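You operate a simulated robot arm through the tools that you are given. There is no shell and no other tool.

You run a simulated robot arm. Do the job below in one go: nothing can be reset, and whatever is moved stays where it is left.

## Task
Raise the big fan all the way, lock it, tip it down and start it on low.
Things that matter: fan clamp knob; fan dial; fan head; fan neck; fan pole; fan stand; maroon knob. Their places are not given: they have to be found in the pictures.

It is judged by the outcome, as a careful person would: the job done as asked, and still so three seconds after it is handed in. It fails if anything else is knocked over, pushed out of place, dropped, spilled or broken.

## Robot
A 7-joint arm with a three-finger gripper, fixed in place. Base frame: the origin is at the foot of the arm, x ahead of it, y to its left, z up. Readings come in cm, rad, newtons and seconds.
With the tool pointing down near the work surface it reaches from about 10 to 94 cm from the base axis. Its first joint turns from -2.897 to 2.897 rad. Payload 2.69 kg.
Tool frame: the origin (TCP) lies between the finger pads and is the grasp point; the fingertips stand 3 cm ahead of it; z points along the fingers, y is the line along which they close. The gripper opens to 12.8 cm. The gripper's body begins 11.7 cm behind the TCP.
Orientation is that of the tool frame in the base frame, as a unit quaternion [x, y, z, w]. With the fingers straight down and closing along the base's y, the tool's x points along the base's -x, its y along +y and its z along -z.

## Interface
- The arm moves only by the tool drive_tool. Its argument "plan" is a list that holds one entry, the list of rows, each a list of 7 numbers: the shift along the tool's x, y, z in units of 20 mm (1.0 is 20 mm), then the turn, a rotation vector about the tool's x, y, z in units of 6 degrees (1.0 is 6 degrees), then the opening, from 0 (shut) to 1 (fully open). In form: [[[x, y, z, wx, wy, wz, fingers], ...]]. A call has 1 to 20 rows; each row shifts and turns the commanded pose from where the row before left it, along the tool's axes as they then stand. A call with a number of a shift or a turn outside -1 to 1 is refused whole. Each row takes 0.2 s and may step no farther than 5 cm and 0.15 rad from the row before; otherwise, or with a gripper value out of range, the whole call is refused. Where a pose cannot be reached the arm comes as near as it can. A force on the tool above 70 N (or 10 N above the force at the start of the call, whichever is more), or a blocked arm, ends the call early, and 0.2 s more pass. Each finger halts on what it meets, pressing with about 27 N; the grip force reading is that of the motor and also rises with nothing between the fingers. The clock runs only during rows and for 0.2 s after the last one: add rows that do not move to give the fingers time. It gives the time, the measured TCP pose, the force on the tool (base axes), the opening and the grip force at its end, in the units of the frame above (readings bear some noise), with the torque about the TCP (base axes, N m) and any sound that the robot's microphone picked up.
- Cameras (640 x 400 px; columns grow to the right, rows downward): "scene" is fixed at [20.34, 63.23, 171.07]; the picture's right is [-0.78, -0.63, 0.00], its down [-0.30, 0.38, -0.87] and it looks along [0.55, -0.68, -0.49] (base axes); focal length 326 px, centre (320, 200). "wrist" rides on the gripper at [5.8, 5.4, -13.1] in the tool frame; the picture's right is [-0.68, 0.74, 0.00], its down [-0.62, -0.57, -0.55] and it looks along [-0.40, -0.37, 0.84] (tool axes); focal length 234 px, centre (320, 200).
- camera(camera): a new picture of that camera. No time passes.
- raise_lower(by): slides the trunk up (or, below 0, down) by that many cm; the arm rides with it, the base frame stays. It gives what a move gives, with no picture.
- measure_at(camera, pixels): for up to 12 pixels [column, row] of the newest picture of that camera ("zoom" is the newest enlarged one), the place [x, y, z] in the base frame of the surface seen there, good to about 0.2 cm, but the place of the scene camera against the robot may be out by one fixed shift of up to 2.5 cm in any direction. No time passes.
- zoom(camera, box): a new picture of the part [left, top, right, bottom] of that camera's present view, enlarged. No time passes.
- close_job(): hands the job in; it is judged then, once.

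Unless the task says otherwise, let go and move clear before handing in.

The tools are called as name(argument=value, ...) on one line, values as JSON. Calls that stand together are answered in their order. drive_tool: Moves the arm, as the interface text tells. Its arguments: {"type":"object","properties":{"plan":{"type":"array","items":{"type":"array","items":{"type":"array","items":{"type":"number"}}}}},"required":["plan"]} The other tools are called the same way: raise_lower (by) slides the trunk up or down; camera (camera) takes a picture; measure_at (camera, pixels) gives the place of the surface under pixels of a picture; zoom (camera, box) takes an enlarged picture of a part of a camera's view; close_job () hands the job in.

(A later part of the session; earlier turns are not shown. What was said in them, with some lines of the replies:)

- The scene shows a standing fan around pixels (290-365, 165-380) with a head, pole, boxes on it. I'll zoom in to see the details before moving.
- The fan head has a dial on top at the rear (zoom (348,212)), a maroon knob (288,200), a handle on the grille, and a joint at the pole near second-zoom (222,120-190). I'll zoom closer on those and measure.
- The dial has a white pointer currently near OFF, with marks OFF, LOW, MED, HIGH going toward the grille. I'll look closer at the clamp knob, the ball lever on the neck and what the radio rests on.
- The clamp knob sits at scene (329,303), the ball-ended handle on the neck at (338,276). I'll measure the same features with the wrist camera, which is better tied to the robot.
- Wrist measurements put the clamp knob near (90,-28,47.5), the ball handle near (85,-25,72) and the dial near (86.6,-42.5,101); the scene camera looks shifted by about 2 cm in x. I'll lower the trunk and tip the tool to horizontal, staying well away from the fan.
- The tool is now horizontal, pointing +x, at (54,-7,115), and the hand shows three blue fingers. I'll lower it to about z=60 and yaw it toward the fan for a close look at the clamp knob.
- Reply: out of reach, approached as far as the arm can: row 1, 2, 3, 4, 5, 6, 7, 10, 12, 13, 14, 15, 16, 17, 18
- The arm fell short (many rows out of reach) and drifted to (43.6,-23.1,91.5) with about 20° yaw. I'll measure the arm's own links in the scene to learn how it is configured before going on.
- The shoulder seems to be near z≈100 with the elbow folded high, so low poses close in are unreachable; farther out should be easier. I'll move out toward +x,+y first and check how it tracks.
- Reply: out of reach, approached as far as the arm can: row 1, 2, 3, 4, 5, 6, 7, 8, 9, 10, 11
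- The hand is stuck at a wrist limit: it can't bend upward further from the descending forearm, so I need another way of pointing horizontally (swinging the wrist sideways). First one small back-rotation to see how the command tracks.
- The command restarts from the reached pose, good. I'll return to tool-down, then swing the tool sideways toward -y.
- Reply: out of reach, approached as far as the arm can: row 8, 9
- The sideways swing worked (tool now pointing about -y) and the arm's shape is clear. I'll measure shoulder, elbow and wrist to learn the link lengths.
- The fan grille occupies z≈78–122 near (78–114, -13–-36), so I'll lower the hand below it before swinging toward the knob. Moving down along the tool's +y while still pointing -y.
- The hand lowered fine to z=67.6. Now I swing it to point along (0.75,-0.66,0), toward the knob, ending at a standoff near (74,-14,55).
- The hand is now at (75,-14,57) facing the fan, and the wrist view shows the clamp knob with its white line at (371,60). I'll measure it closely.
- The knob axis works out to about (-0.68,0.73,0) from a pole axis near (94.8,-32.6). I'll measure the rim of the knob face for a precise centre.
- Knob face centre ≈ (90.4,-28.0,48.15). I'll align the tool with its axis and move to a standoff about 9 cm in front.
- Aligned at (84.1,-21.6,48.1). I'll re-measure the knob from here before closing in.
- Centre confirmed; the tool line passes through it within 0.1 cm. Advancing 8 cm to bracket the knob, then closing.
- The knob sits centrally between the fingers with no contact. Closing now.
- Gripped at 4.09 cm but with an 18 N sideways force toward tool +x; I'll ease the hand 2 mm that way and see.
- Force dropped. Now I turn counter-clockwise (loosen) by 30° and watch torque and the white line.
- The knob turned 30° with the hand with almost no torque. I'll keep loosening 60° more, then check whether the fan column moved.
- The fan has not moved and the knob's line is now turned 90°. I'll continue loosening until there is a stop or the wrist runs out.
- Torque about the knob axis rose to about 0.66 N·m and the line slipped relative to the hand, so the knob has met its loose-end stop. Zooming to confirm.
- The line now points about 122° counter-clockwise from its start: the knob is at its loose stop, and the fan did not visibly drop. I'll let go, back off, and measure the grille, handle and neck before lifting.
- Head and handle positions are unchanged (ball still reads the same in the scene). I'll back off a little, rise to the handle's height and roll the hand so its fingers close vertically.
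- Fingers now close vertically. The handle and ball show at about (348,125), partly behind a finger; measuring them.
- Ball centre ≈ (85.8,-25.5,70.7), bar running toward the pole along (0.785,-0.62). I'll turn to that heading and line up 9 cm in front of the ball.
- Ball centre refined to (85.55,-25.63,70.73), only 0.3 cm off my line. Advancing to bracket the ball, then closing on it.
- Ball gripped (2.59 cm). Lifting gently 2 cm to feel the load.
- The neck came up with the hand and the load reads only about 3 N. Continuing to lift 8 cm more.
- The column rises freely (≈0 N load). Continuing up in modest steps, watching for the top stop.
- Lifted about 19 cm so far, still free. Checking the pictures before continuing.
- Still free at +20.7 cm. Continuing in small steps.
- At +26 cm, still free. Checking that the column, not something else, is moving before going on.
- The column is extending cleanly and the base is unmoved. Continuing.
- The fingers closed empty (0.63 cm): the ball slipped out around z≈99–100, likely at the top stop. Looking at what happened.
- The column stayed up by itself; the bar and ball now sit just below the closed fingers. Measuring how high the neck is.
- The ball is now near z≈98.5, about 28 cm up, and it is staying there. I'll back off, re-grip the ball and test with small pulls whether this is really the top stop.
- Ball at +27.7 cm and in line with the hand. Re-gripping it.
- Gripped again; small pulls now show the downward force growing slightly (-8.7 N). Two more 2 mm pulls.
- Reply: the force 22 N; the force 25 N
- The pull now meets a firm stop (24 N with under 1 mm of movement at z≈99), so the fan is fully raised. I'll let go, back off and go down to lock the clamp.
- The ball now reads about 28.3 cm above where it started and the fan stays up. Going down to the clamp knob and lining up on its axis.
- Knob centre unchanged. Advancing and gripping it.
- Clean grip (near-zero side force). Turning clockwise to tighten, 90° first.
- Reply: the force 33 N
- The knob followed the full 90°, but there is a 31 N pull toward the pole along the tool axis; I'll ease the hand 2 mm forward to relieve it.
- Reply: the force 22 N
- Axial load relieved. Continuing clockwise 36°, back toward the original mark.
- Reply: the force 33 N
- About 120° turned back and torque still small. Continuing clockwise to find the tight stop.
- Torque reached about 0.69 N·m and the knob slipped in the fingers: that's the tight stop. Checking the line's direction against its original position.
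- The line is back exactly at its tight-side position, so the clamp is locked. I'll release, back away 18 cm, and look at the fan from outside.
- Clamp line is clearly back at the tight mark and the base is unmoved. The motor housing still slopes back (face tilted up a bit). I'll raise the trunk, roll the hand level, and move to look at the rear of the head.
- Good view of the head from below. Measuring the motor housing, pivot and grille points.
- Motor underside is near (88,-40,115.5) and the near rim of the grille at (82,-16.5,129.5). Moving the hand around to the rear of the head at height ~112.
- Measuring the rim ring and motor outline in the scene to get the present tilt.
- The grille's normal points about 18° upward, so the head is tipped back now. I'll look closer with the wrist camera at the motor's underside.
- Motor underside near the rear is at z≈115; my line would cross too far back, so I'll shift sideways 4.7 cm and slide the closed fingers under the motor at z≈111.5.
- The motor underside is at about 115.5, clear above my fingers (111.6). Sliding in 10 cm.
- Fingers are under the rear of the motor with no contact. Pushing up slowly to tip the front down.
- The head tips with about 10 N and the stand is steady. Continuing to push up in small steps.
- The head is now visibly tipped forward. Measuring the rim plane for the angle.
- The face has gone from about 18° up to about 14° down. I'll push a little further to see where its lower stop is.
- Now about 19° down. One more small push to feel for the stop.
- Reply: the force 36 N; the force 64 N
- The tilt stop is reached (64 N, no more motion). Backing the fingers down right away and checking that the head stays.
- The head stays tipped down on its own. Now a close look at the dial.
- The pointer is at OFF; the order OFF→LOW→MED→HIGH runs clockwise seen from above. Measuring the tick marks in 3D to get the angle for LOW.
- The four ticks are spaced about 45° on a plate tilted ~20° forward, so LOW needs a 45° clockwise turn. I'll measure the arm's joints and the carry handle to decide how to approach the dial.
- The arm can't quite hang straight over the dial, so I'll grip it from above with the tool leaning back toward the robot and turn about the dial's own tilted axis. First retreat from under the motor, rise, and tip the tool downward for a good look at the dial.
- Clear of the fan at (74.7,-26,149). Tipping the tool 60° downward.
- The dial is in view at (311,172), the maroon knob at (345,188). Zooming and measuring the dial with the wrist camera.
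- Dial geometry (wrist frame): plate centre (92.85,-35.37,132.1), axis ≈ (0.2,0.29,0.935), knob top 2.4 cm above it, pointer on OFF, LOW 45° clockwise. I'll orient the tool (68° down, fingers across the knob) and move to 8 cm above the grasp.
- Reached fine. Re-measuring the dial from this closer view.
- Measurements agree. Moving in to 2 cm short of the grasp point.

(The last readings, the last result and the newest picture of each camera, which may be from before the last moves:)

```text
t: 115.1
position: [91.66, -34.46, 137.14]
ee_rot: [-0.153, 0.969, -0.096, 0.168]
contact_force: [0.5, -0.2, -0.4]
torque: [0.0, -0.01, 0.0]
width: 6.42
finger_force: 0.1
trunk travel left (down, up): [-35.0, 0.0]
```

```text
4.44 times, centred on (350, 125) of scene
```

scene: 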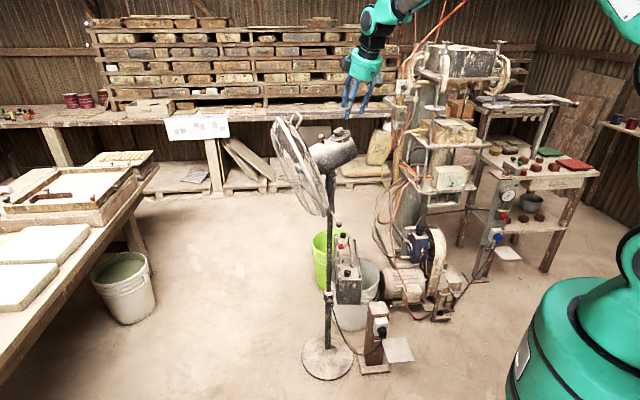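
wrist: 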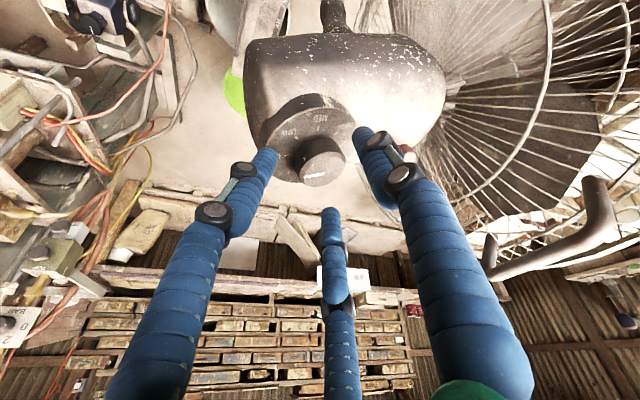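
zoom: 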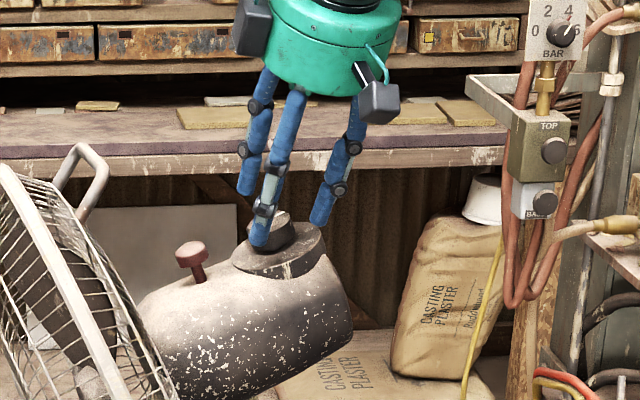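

The knob is centred between the fingers, clear of the maroon knob. Easing in the last 1.7 cm in two small steps, watching force.

drive_tool(plan=[[[0, 0, 0.2, 0, 0, 0, 0.5], [0, 0, 0.2, 0, 0, 0, 0.5], [0, 0, 0, 0, 0, 0, 0.5]]])

drive_tool(plan=[[[0, 0, 0.2, 0, 0, 0, 0.5], [0, 0, 0, 0, 0, 0, 0.5]]])

drive_tool(plan=[[[0, 0, 0.2, 0, 0, 0, 0.5], [0, 0, 0, 0, 0, 0, 0.5]]])

camera(camera="wrist")

zoom(camera="scene", box=[310, 100, 390, 160])

```text
t: 115.9
position: [91.82, -34.66, 136.73]
ee_rot: [-0.153, 0.969, -0.096, 0.169]
contact_force: [-3.5, -1.1, 13.4]
torque: [-0.38, 0.4, -0.2]
width: 6.65
finger_force: 1.3
trunk travel left (down, up): [-35.0, 0.0]
```

```text
t: 116.5
position: [92.01, -34.8, 136.29]
ee_rot: [-0.152, 0.969, -0.097, 0.17]
contact_force: [-5.2, -10.1, 23.4]
torque: [-0.94, 0.67, -0.05]
width: 7.43
finger_force: 6.4
trunk travel left (down, up): [-35.0, 0.0]
```

```text
t: 117.1
position: [91.96, -34.83, 135.81]
ee_rot: [-0.153, 0.969, -0.095, 0.168]
contact_force: [-11.8, -17.6, 23.3]
torque: [-1.07, 0.85, 0.07]
width: 8.4
finger_force: 13.1
trunk travel left (down, up): [-35.0, 0.0]
```

```text
taken
```

wrist: 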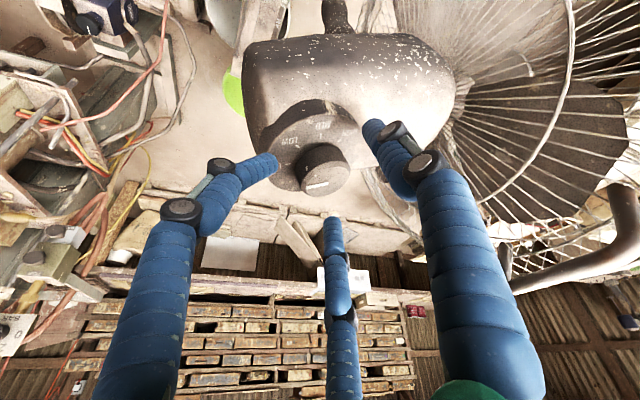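

```text
6.67 times, centred on (350, 130) of scene
```

zoom: 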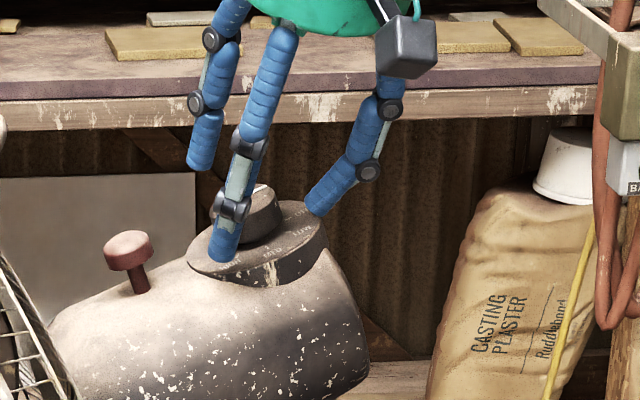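

The fingers were pushed open (8.4 cm) — one finger is landing on the dial plate's rim, so all three fingers are solid and the tool must be closer to the dial's axis. Backing off at once and checking the head.

drive_tool(plan=[[[0, 0, -0.5, 0, 0, 0, 0.6], [0, 0, -1, 0, 0, 0, 0.5], [0, 0, -1, 0, 0, 0, 0.5], [0, 0, -1, 0, 0, 0, 0.5], [0, 0, 0, 0, 0, 0, 0.5]]])

camera(camera="wrist")

zoom(camera="wrist", box=[250, 80, 390, 220])

camera(camera="scene")

```text
t: 118.3
position: [89.66, -33.74, 142.01]
ee_rot: [-0.152, 0.969, -0.095, 0.167]
contact_force: [-0.1, 0.0, -0.3]
torque: [-0.02, -0.04, 0.0]
width: 6.38
finger_force: 0.0
trunk travel left (down, up): [-35.0, 0.0]
```

```text
taken
```

wrist: 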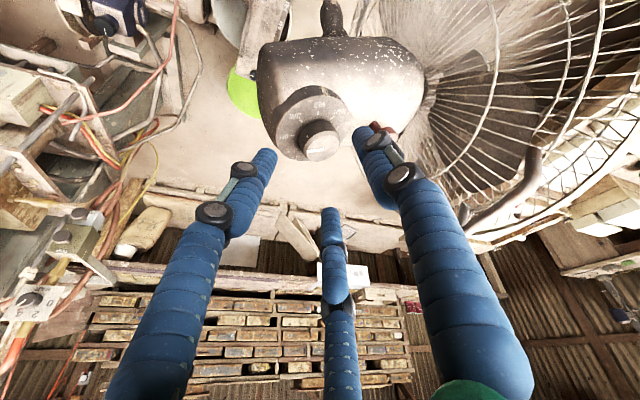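

```text
2.86 times, centred on (320, 150) of wrist
```

zoom: 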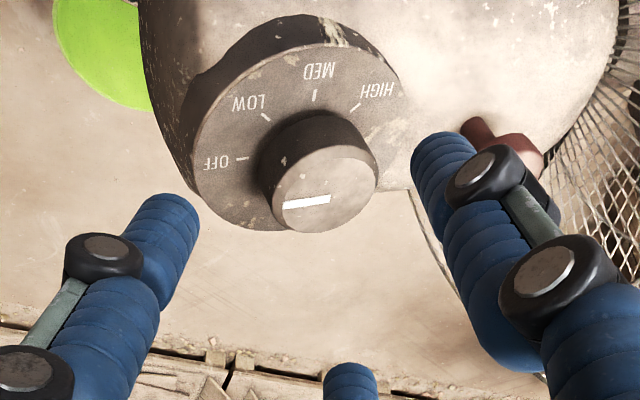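

```text
taken
```

scene: 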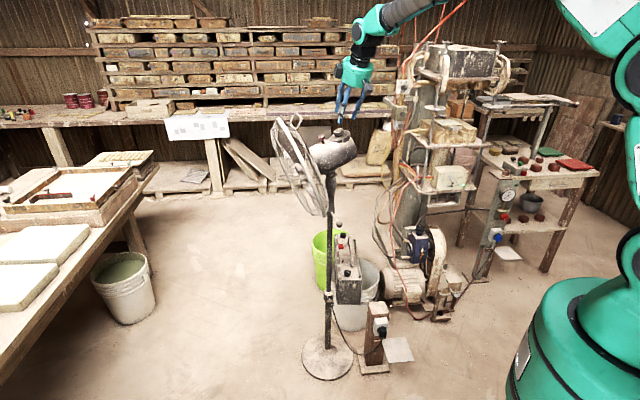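

measure_at(camera="zoom", pixels=[[242, 158], [267, 118], [314, 95], [353, 107], [287, 206], [328, 198], [318, 190], [318, 163], [318, 228], [272, 200], [373, 185], [520, 150]])

zoom(camera="scene", box=[290, 85, 430, 225])

```text
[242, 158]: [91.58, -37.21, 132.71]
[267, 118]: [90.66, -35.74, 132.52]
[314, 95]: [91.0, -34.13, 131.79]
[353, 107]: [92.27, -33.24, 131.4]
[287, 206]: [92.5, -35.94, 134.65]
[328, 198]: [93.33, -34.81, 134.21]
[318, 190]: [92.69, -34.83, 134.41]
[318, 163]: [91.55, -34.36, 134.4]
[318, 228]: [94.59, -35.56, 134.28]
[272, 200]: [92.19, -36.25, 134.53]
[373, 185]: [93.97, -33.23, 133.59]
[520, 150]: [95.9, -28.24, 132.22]
```

```text
2.86 times, centred on (360, 155) of scene
```

zoom: 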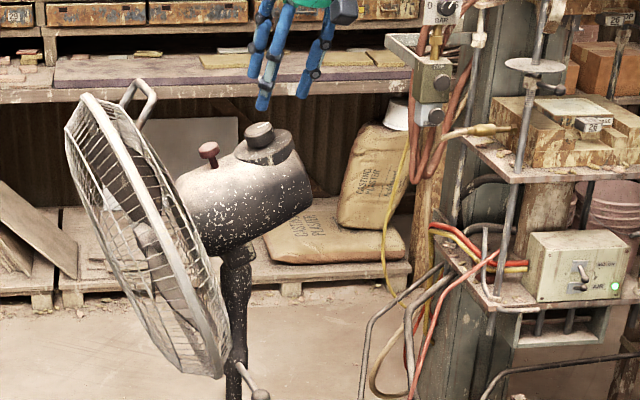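

The head and dial kept their position. I'll now rotate the tool toward the dial's axis and see how far the arm allows.

drive_tool(plan=[[[0, 0, 0, 0, 0.92, 0, 0.45], [0, 0, 0, 0, 0.92, 0, 0.45], [0, 0, 0, 0, 0.92, 0, 0.45], [0, 0, 0, 0, 0.92, 0, 0.45], [0, 0, 0, 0, 0.92, 0, 0.45], [0, 0, 0, 0, 0.92, 0, 0.45]]])

camera(camera="scene")

camera(camera="wrist")

```text
t: 119.7
position: [89.77, -33.77, 142.08]
ee_rot: [-0.119, 0.977, -0.135, -0.117]
contact_force: [0.2, -0.1, 0.4]
torque: [0.02, 0.01, 0.02]
width: 5.77
finger_force: 0.1
trunk travel left (down, up): [-35.0, 0.0]
```

```text
taken
```

scene: 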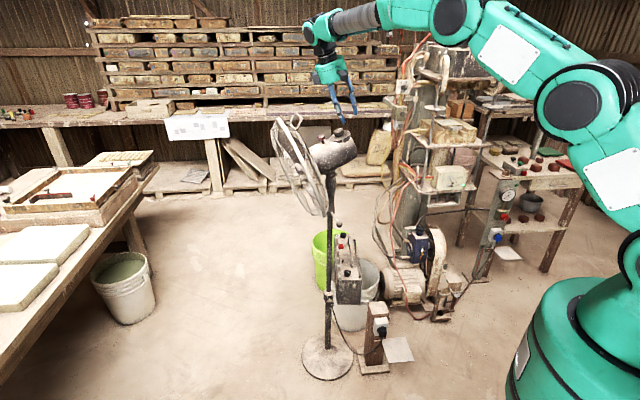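

```text
taken
```

wrist: 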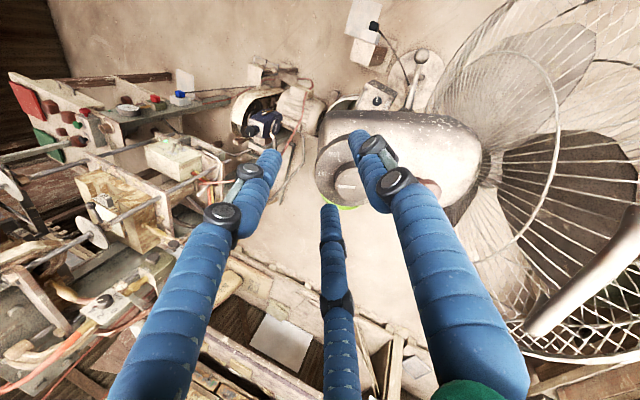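

The arm can align the tool with the dial axis (tool z ≈ (-0.20,-0.29,-0.94)). Measuring the carry handle and maroon knob for clearance before moving over the dial.

measure_at(camera="wrist", pixels=[[600, 265], [545, 325], [560, 150], [635, 215], [347, 187], [335, 150], [425, 188], [440, 180], [320, 180]])

zoom(camera="wrist", box=[300, 110, 480, 230])

zoom(camera="scene", box=[270, 10, 400, 160])

```text
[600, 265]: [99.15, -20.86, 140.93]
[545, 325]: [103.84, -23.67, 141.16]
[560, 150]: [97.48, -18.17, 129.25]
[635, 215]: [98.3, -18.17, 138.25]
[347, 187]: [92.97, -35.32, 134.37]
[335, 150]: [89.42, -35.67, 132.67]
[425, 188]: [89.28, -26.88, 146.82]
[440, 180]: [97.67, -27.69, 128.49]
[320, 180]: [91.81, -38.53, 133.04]
```

```text
3.33 times, centred on (390, 170) of wrist
```

zoom: 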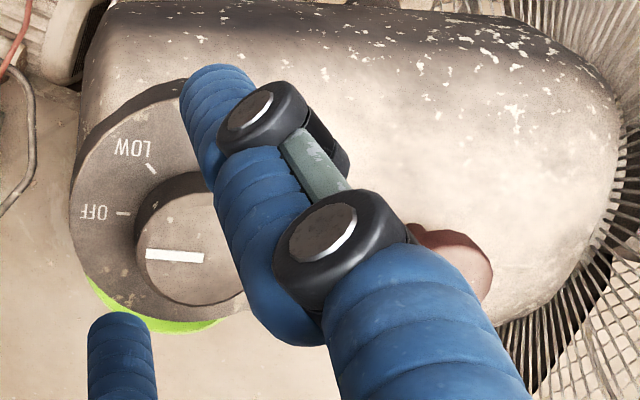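

```text
2.67 times, centred on (335, 85) of scene
```

zoom: 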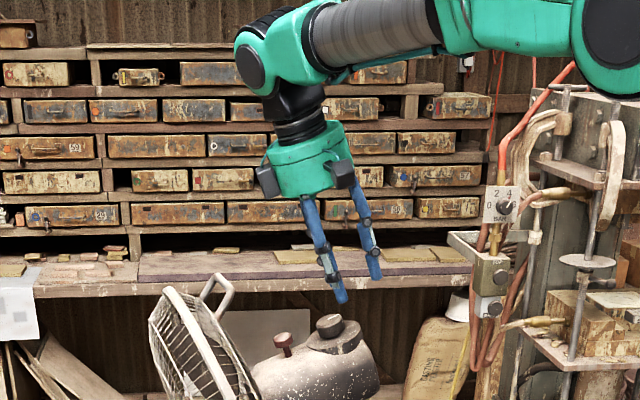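

measure_at(camera="zoom", pixels=[[265, 180], [260, 190], [344, 175], [270, 192], [300, 170], [325, 185], [227, 283], [205, 297], [330, 325], [285, 345]])

```text
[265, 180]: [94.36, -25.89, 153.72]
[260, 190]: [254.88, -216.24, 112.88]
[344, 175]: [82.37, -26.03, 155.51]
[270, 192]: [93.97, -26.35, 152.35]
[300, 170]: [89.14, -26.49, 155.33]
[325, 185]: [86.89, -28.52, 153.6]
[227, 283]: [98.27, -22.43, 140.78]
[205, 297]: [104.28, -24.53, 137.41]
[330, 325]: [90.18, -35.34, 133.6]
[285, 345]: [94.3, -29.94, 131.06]
```

The hand's side box will clear the carry handle by about 4–5 cm. Moving over the dial on its axis, 9 cm up.

drive_tool(plan=[[[-0.87, 0, 0.04, 0, 0, 0, 0.45], [-0.87, 0, 0.04, 0, 0, 0, 0.45], [-0.87, 0, 0.04, 0, 0, 0, 0.45], [0, 0, 0, 0, 0, 0, 0.45]]])

camera(camera="wrist")

zoom(camera="wrist", box=[240, 90, 400, 230])

zoom(camera="scene", box=[270, 30, 400, 160])

```text
t: 120.7
position: [94.75, -32.61, 140.53]
ee_rot: [-0.119, 0.977, -0.135, -0.116]
contact_force: [1.2, -0.1, 0.3]
torque: [0.02, 0.08, -0.03]
width: 5.76
finger_force: 0.1
trunk travel left (down, up): [-35.0, 0.0]
```

```text
taken
```

wrist: 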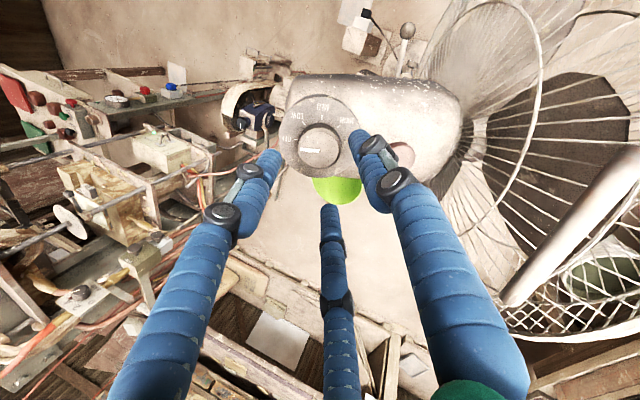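

```text
2.86 times, centred on (320, 160) of wrist
```

zoom: 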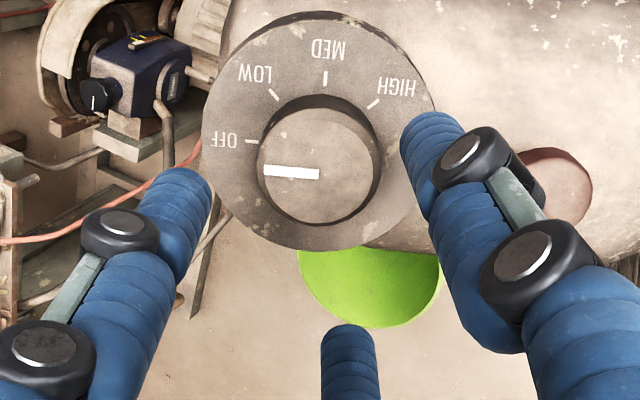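

```text
3.08 times, centred on (335, 95) of scene
```

zoom: 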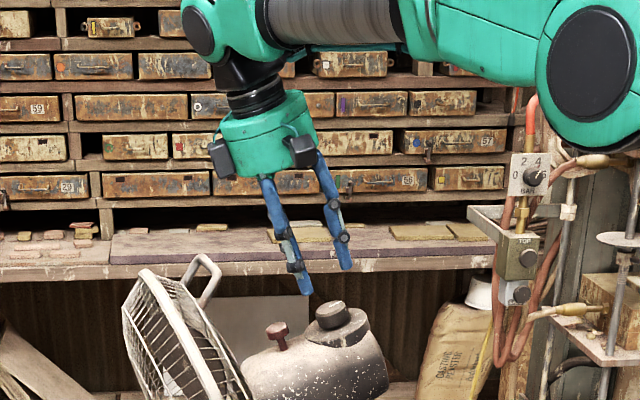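

Well centred over the dial. Descending 4 cm to bring the fingertips level with the knob's top.

drive_tool(plan=[[[0, 0, 0.7, 0, 0, 0, 0.45], [0, 0, 0.7, 0, 0, 0, 0.45], [0, 0, 0.6, 0, 0, 0, 0.45], [0, 0, 0, 0, 0, 0, 0.45]]])

camera(camera="wrist")

zoom(camera="wrist", box=[240, 90, 400, 230])

zoom(camera="scene", box=[290, 60, 390, 160])

```text
t: 121.7
position: [93.86, -33.83, 136.76]
ee_rot: [-0.119, 0.977, -0.135, -0.115]
contact_force: [0.5, 0.7, -0.1]
torque: [0.01, -0.04, 0.0]
width: 5.75
finger_force: 0.0
trunk travel left (down, up): [-35.0, 0.0]
```

```text
taken
```

wrist: 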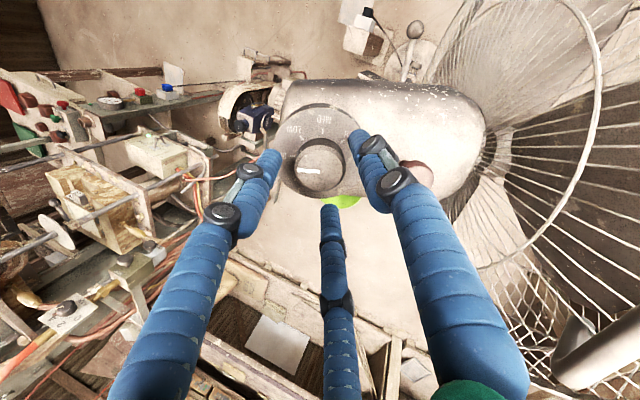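

```text
2.86 times, centred on (320, 160) of wrist
```

zoom: 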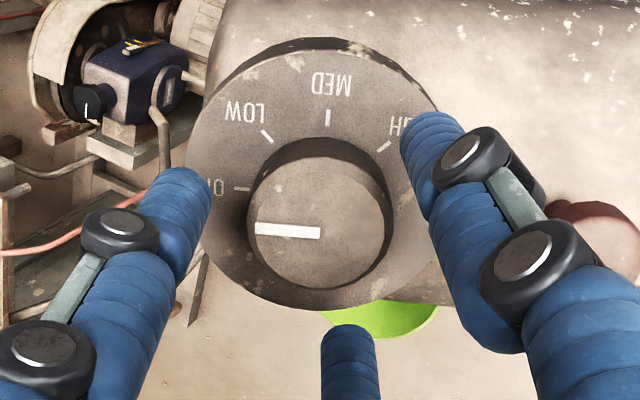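

```text
4.00 times, centred on (340, 110) of scene
```

zoom: 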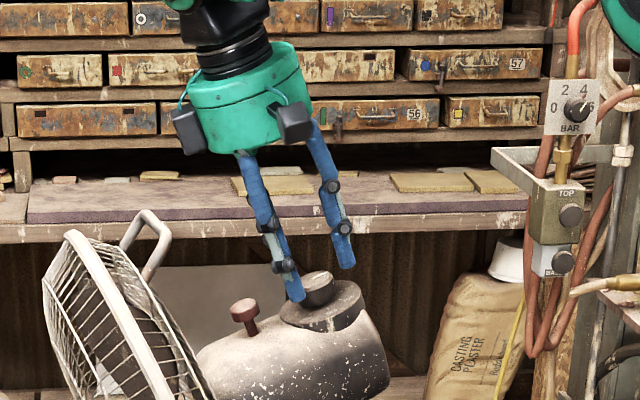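

No contact; fingers are around the knob's top. Descending the last 1.5 cm carefully.

drive_tool(plan=[[[0, 0, 0.25, 0, 0, 0, 0.45], [0, 0, 0.2, 0, 0, 0, 0.45], [0, 0, 0, 0, 0, 0, 0.45]]])

drive_tool(plan=[[[0, 0, 0.15, 0, 0, 0, 0.45], [0, 0, 0.15, 0, 0, 0, 0.45], [0, 0, 0, 0, 0, 0, 0.45]]])

camera(camera="wrist")

zoom(camera="wrist", box=[240, 90, 400, 230])

```text
t: 122.5
position: [93.7, -34.17, 136.02]
ee_rot: [-0.119, 0.977, -0.134, -0.116]
contact_force: [-0.1, 0.2, 0.2]
torque: [0.03, -0.01, 0.01]
width: 5.76
finger_force: 0.0
trunk travel left (down, up): [-35.0, 0.0]
```

```text
t: 123.3
position: [93.55, -34.35, 135.44]
ee_rot: [-0.118, 0.977, -0.135, -0.116]
contact_force: [0.5, 0.3, -0.5]
torque: [-0.01, 0.03, 0.0]
width: 5.76
finger_force: 0.1
trunk travel left (down, up): [-35.0, 0.0]
```

```text
taken
```

wrist: 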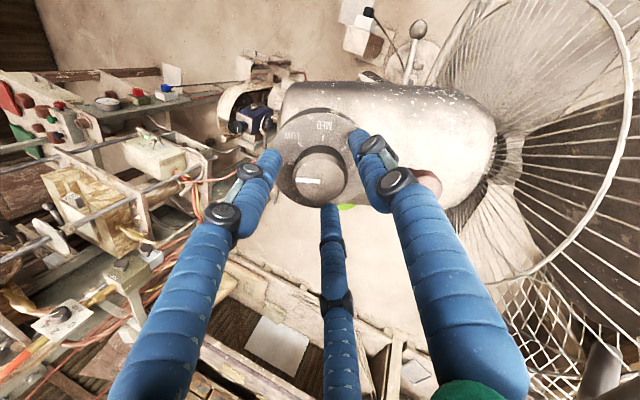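

```text
2.86 times, centred on (320, 160) of wrist
```

zoom: 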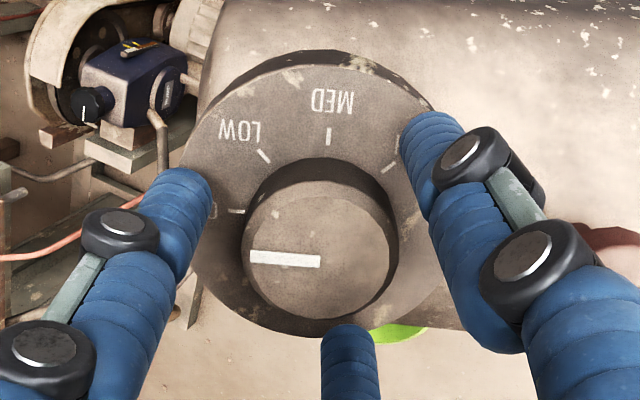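

No contact and about 1.8 cm of knob between the fingers. Closing on the dial.

drive_tool(plan=[[[0, 0, 0, 0, 0, 0, 0.35], [0, 0, 0, 0, 0, 0, 0.25], [0, 0, 0, 0, 0, 0, 0.2], [0, 0, 0, 0, 0, 0, 0.2]]])

camera(camera="wrist")

zoom(camera="wrist", box=[240, 90, 400, 230])

```text
t: 124.3
position: [93.52, -34.24, 135.39]
ee_rot: [-0.12, 0.977, -0.135, -0.116]
contact_force: [0.4, 0.6, -0.6]
torque: [0.11, -0.1, 0.0]
width: 3.89
finger_force: 44.7
trunk travel left (down, up): [-35.0, 0.0]
```

```text
taken
```

wrist: 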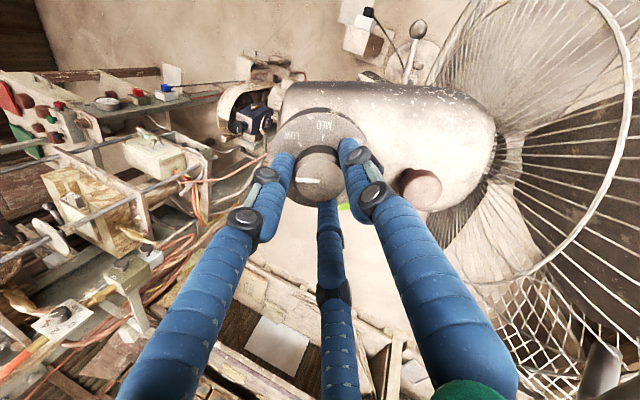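

```text
2.86 times, centred on (320, 160) of wrist
```

zoom: 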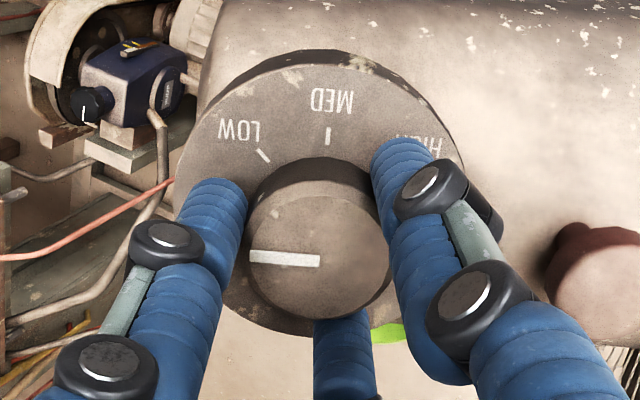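

Clean, centred grip (3.89 cm, no side force). Turning clockwise 24° first, checking the response.

drive_tool(plan=[[[0, 0, 0, 0, 0, 1, 0.2], [0, 0, 0, 0, 0, 1, 0.2], [0, 0, 0, 0, 0, 1, 0.2], [0, 0, 0, 0, 0, 1, 0.2]]])

camera(camera="wrist")

zoom(camera="wrist", box=[240, 90, 400, 230])

```text
t: 125.3
position: [93.58, -34.33, 135.29]
ee_rot: [0.088, 0.98, -0.156, -0.085]
contact_force: [-0.9, -0.2, 0.6]
torque: [0.08, 0.19, -0.06]
width: 3.88
finger_force: 45.3
trunk travel left (down, up): [-35.0, 0.0]
```

```text
taken
```

wrist: 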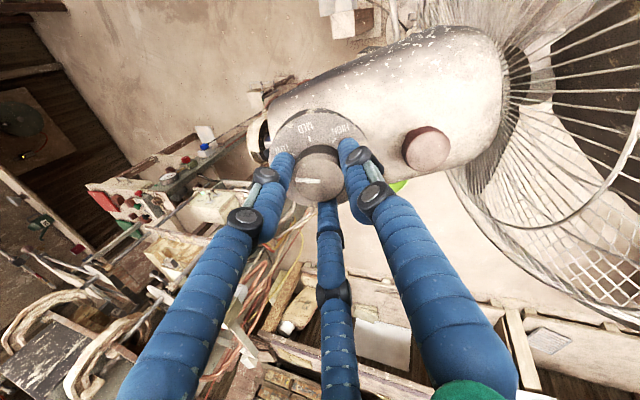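

```text
2.86 times, centred on (320, 160) of wrist
```

zoom: 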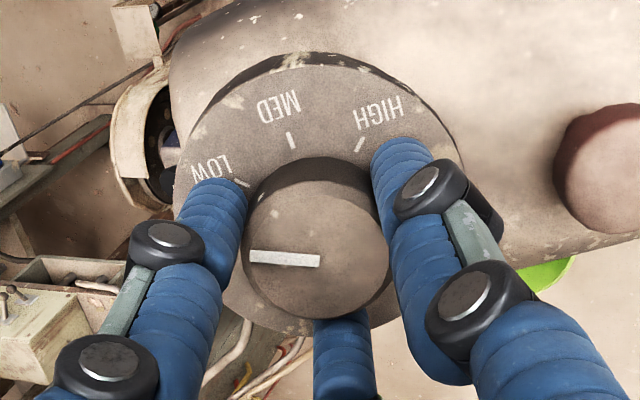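

The dial follows the hand. Turning the remaining 21°.

drive_tool(plan=[[[0, 0, 0, 0, 0, 1, 0.2], [0, 0, 0, 0, 0, 1, 0.2], [0, 0, 0, 0, 0, 1, 0.2], [0, 0, 0, 0, 0, 0.4, 0.2], [0, 0, 0, 0, 0, 0, 0.2]]])

camera(camera="wrist")

zoom(camera="wrist", box=[260, 100, 380, 220])

```text
t: 126.5
position: [93.61, -34.34, 135.4]
ee_rot: [0.258, 0.95, -0.169, -0.056]
contact_force: [-1.0, 0.3, -1.9]
torque: [0.04, -0.09, 0.01]
width: 3.87
finger_force: 44.9
trunk travel left (down, up): [-35.0, 0.0]
```

```text
taken
```

wrist: 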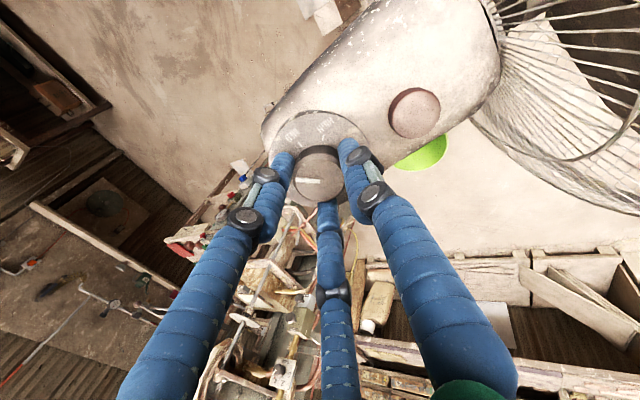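

```text
3.33 times, centred on (320, 160) of wrist
```

zoom: 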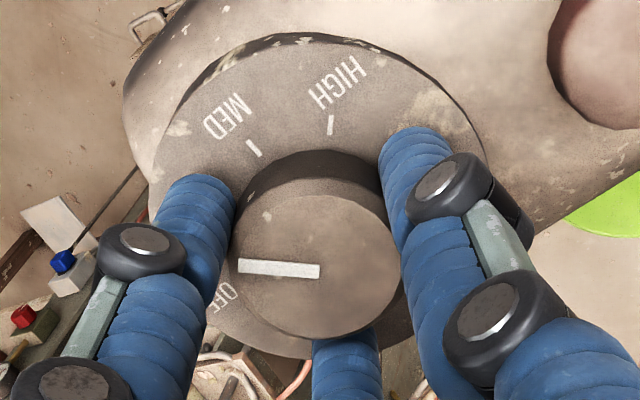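

measure_at(camera="zoom", pixels=[[242, 265], [315, 271], [255, 150], [330, 125], [225, 295], [318, 200], [318, 335]])

zoom(camera="scene", box=[310, 110, 370, 155])

```text
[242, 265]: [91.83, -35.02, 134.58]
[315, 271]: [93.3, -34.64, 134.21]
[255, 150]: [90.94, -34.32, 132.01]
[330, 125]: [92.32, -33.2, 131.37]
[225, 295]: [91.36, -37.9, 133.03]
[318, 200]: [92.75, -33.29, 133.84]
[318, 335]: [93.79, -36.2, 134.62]
```

```text
8.89 times, centred on (340, 132) of scene
```

zoom: 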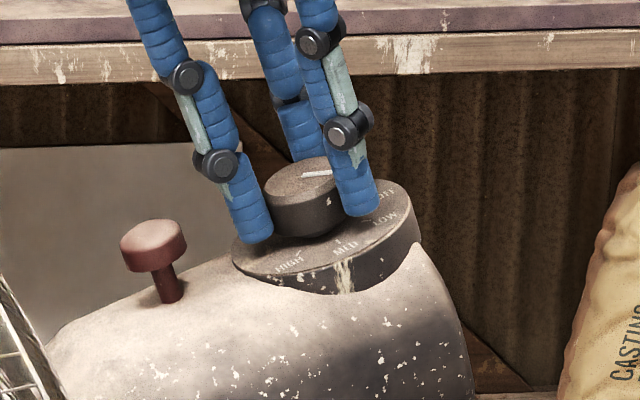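

By the hand's rotation (44.4°, no slip relative to the fingers) the pointer should be at LOW. Opening and lifting off along the dial axis to check.

drive_tool(plan=[[[0, 0, 0, 0, 0, 0, 0.45], [0, 0, 0, 0, 0, 0, 0.45], [0, 0, -0.5, 0, 0, 0, 0.45], [0, 0, -0.75, 0, 0, 0, 0.45], [0, 0, -1, 0, 0, 0, 0.45], [0, 0, -1, 0, 0, 0, 0.45], [0, 0, 0, 0, 0, 0, 0.45]]])

camera(camera="wrist")

zoom(camera="wrist", box=[250, 80, 390, 220])

camera(camera="scene")

zoom(camera="scene", box=[325, 115, 365, 150])

```text
t: 128.1
position: [94.87, -32.38, 141.52]
ee_rot: [0.259, 0.949, -0.169, -0.057]
contact_force: [-0.2, 0.1, -0.1]
torque: [0.03, -0.02, -0.01]
width: 5.75
finger_force: 0.0
trunk travel left (down, up): [-35.0, 0.0]
```

```text
taken
```

wrist: 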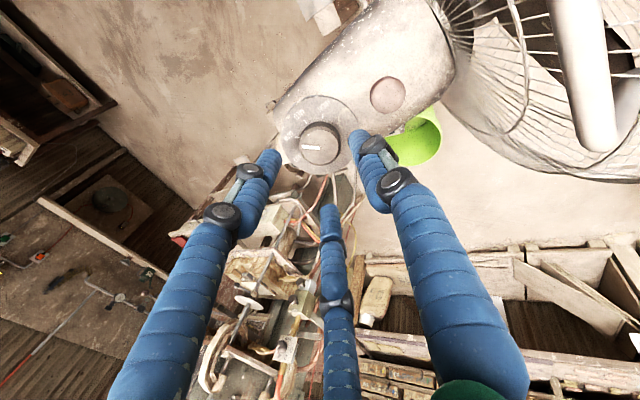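

```text
2.86 times, centred on (320, 150) of wrist
```

zoom: 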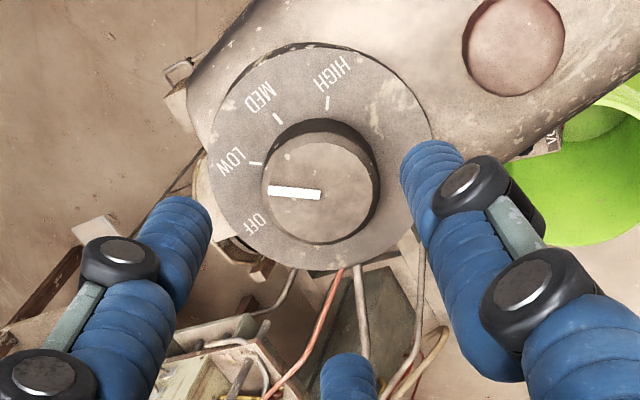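

```text
taken
```

scene: 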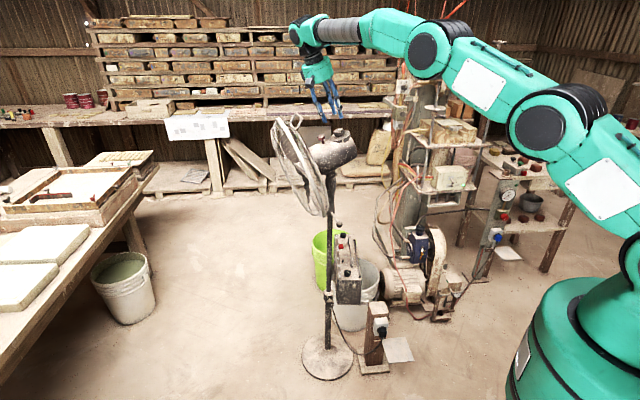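

```text
11.43 times, centred on (345, 132) of scene
```

zoom: 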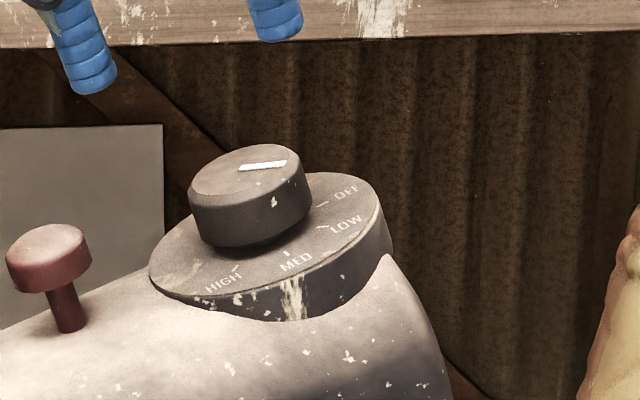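

measure_at(camera="wrist", pixels=[[303, 164], [319, 165.5], [297, 154.5], [305, 139], [323, 134]])

zoom(camera="wrist", box=[275, 105, 365, 185])

```text
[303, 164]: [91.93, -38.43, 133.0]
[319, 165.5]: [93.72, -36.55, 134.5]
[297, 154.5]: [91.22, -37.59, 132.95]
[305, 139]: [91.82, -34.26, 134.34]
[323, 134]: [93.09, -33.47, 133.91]
```

```text
5.00 times, centred on (320, 145) of wrist
```

zoom: 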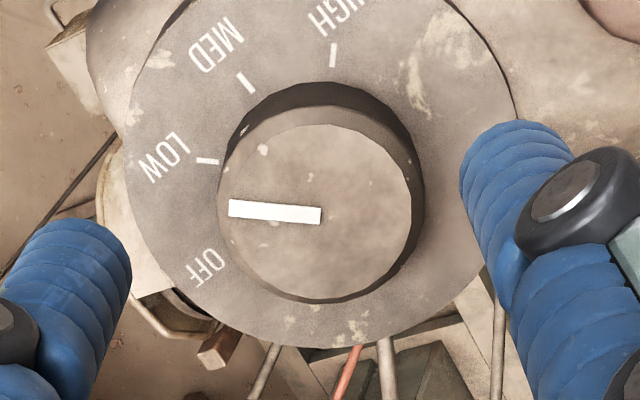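

measure_at(camera="zoom", pixels=[[231, 208], [320, 216], [207, 161], [247, 82], [333, 55], [275, 212], [320, 128], [325, 298], [222, 215], [408, 205]])

```text
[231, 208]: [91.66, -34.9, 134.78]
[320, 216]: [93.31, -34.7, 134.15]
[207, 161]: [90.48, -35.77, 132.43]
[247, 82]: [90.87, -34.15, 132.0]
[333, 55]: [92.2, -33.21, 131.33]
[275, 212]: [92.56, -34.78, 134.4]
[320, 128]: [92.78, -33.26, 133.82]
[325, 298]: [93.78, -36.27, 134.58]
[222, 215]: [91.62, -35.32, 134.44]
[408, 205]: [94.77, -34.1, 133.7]
```

The pointer measures 225° and the LOW tick 224°: it is on LOW. Lifting away and back toward the robot, then comparing pictures over time to see whether the fan runs.

drive_tool(plan=[[[0, 0, -1, 0, 0, 0, 0.45], [0, 0, -1, 0, 0, 0, 0.45], [0, 0, -1, 0, 0, 0, 0.45], [0.91, -0.445, 0.025, 0, 0, 0, 0.45], [0.91, -0.445, 0.025, 0, 0, 0, 0.45], [0.91, -0.445, 0.025, 0, 0, 0, 0.45], [0.91, -0.445, 0.025, 0, 0, 0, 0.45], [0.91, -0.445, 0.025, 0, 0, 0, 0.45], [0.91, -0.445, 0.025, 0, 0, 0, 0.45], [0.91, -0.445, 0.025, 0, 0, 0, 0.45], [0.91, -0.445, 0.025, 0, 0, 0, 0.45], [0.91, -0.445, 0.025, 0, 0, 0, 0.45], [0.91, -0.445, 0.025, 0, 0, 0, 0.45]]])

camera(camera="scene")

zoom(camera="scene", box=[260, 95, 380, 225])

zoom(camera="scene", box=[300, 270, 430, 390])

```text
t: 130.9
position: [75.97, -28.78, 150.18]
ee_rot: [0.259, 0.95, -0.167, -0.056]
contact_force: [0.5, 0.5, -1.0]
torque: [0.02, -0.04, 0.03]
width: 5.74
finger_force: 0.0
trunk travel left (down, up): [-35.0, 0.0]
```

```text
taken
```

scene: 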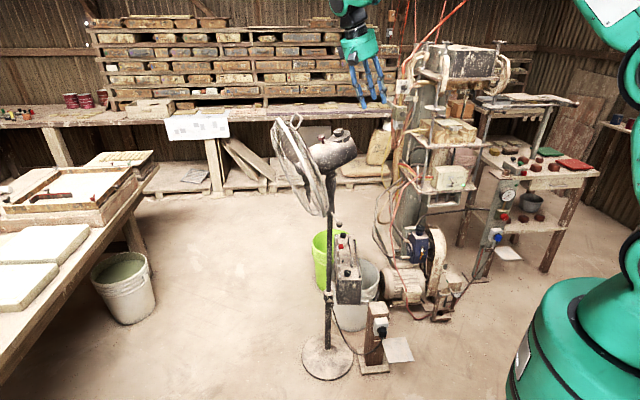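

```text
3.08 times, centred on (320, 160) of scene
```

zoom: 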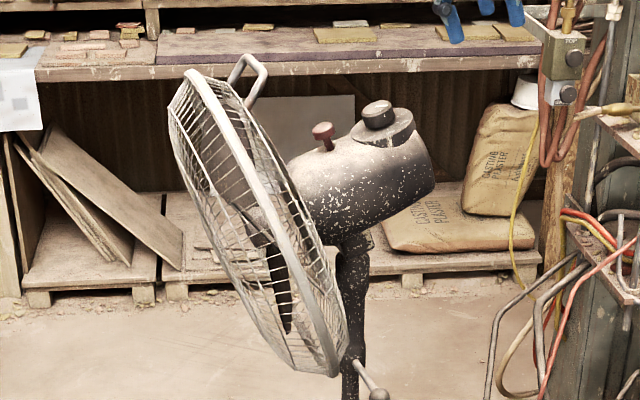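

```text
3.33 times, centred on (365, 330) of scene
```

zoom: 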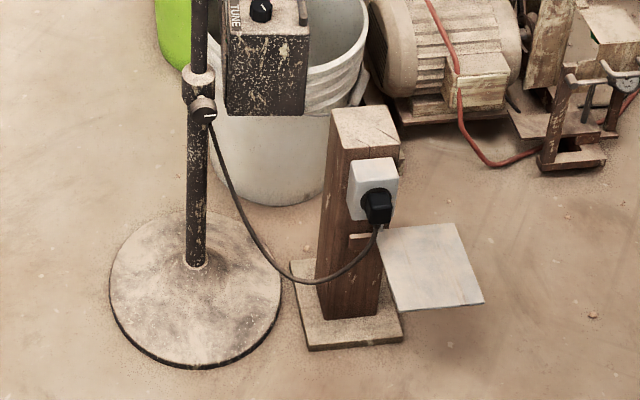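

The fan is plugged in (black plug at the post). The blades show at zoom (225,170) and (280,280); I'll let a second pass and compare.

drive_tool(plan=[[[0, 0, 0, 0, 0, 0, 0.45], [0, 0, 0, 0, 0, 0, 0.45], [0, 0, 0, 0, 0, 0, 0.45], [0, 0, 0, 0, 0, 0, 0.45], [0, 0, 0, 0, 0, 0, 0.45]]])

zoom(camera="scene", box=[260, 95, 380, 225])

drive_tool(plan=[[[0, 0, 0, 0, 0, 0, 0.45], [0, 0, 0, 0, 0, 0, 0.45], [0, 0, 0, 0, 0, 0, 0.45]]])

zoom(camera="scene", box=[260, 95, 380, 225])

```text
t: 132.1
position: [75.89, -28.72, 150.07]
ee_rot: [0.259, 0.949, -0.168, -0.056]
contact_force: [0.3, 0.5, 0.5]
torque: [0.0, 0.03, 0.02]
width: 5.79
finger_force: 0.1
trunk travel left (down, up): [-35.0, 0.0]
```

```text
3.08 times, centred on (320, 160) of scene
```

zoom: 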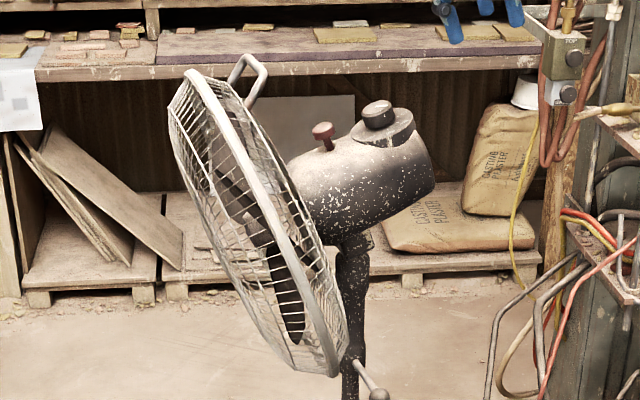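

```text
t: 132.9
position: [75.94, -28.73, 150.17]
ee_rot: [0.259, 0.949, -0.169, -0.056]
contact_force: [-0.7, -0.2, 0.6]
torque: [0.01, -0.01, 0.01]
width: 5.75
finger_force: 0.0
trunk travel left (down, up): [-35.0, 0.0]
```

```text
3.08 times, centred on (320, 160) of scene
```

zoom: 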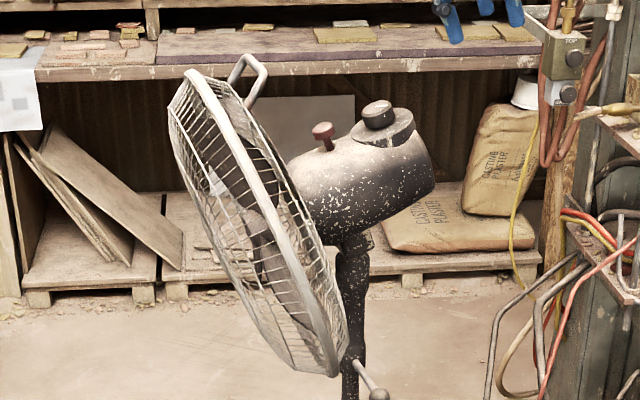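

The blades are at different angles in each picture, so the fan is running. A last check of the column height, tilt, clamp and dial.

camera(camera="scene")

measure_at(camera="scene", pixels=[[338, 222], [339, 224], [342, 131], [318, 360], [334, 228]])

zoom(camera="scene", box=[310, 280, 350, 320])

zoom(camera="scene", box=[325, 115, 365, 150])

```text
taken
```

scene: 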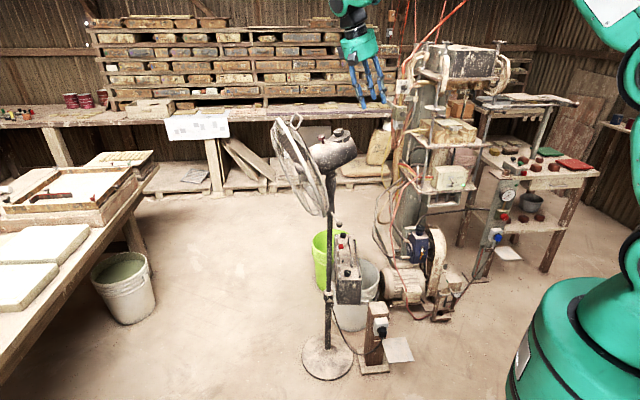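

```text
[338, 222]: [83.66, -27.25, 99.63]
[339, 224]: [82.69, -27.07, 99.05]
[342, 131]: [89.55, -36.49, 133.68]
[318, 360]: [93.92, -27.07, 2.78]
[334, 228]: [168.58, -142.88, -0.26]
```

```text
10.00 times, centred on (330, 300) of scene
```

zoom: 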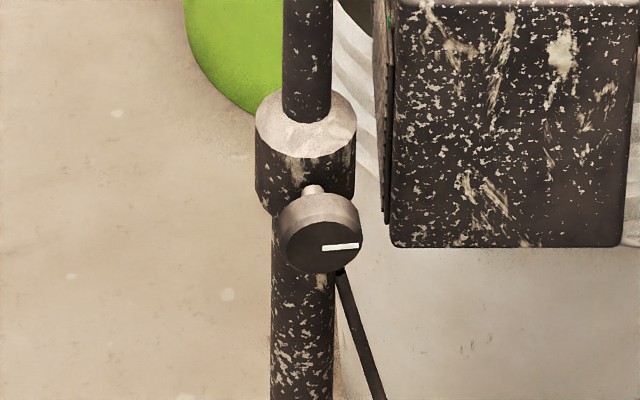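

```text
11.43 times, centred on (345, 132) of scene
```

zoom: 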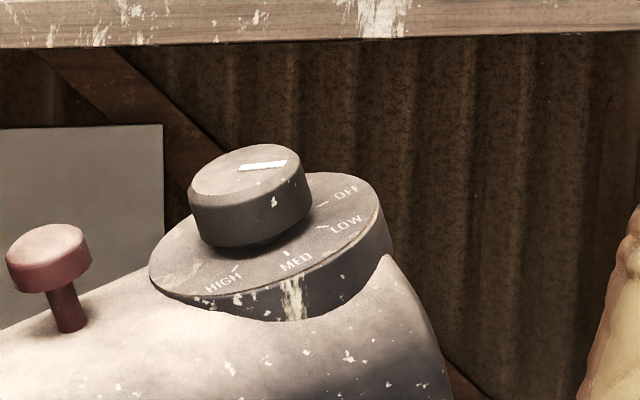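

Everything checks out: the ball handle reads about 28 cm above its start (at the top stop), the clamp line is at the tight mark and the head is tipped down. The dial is on LOW with the blades turning, and the base and surroundings are unmoved. The arm is clear, so I'm handing in.

close_job()

```text
The job is handed in.
```

The big fan is raised to its top stop, locked, tipped down and running on low. I have handed the job in.

- **Height:** I loosened the clamp knob, lifted the column about 28 cm by the ball handle until it met a firm stop, and it stayed there when I let go.
- **Lock:** The clamp knob is turned back to its tight stop, and its white line is at the same mark as before I loosened it.
- **Tilt:** The head went from about 18° up to about 19° down, which is its lower stop, and it holds there without support.
- **Speed:** The dial pointer lines up with the LOW mark. The blades were at different angles in successive pictures, so the fan is turning.

- **Ball handle slip:** The handle slipped out of the fingers once, at the top of the lift. The column did not drop, and I gripped it again to confirm it was at the stop.
- **Contact with the dial plate:** On my first approach to the dial a finger pressed on its plate at about 30 N. I backed off, and the head and dial had not moved.

In the last picture the fan's base and the things around it were where they started. The arm is clear of the fan.
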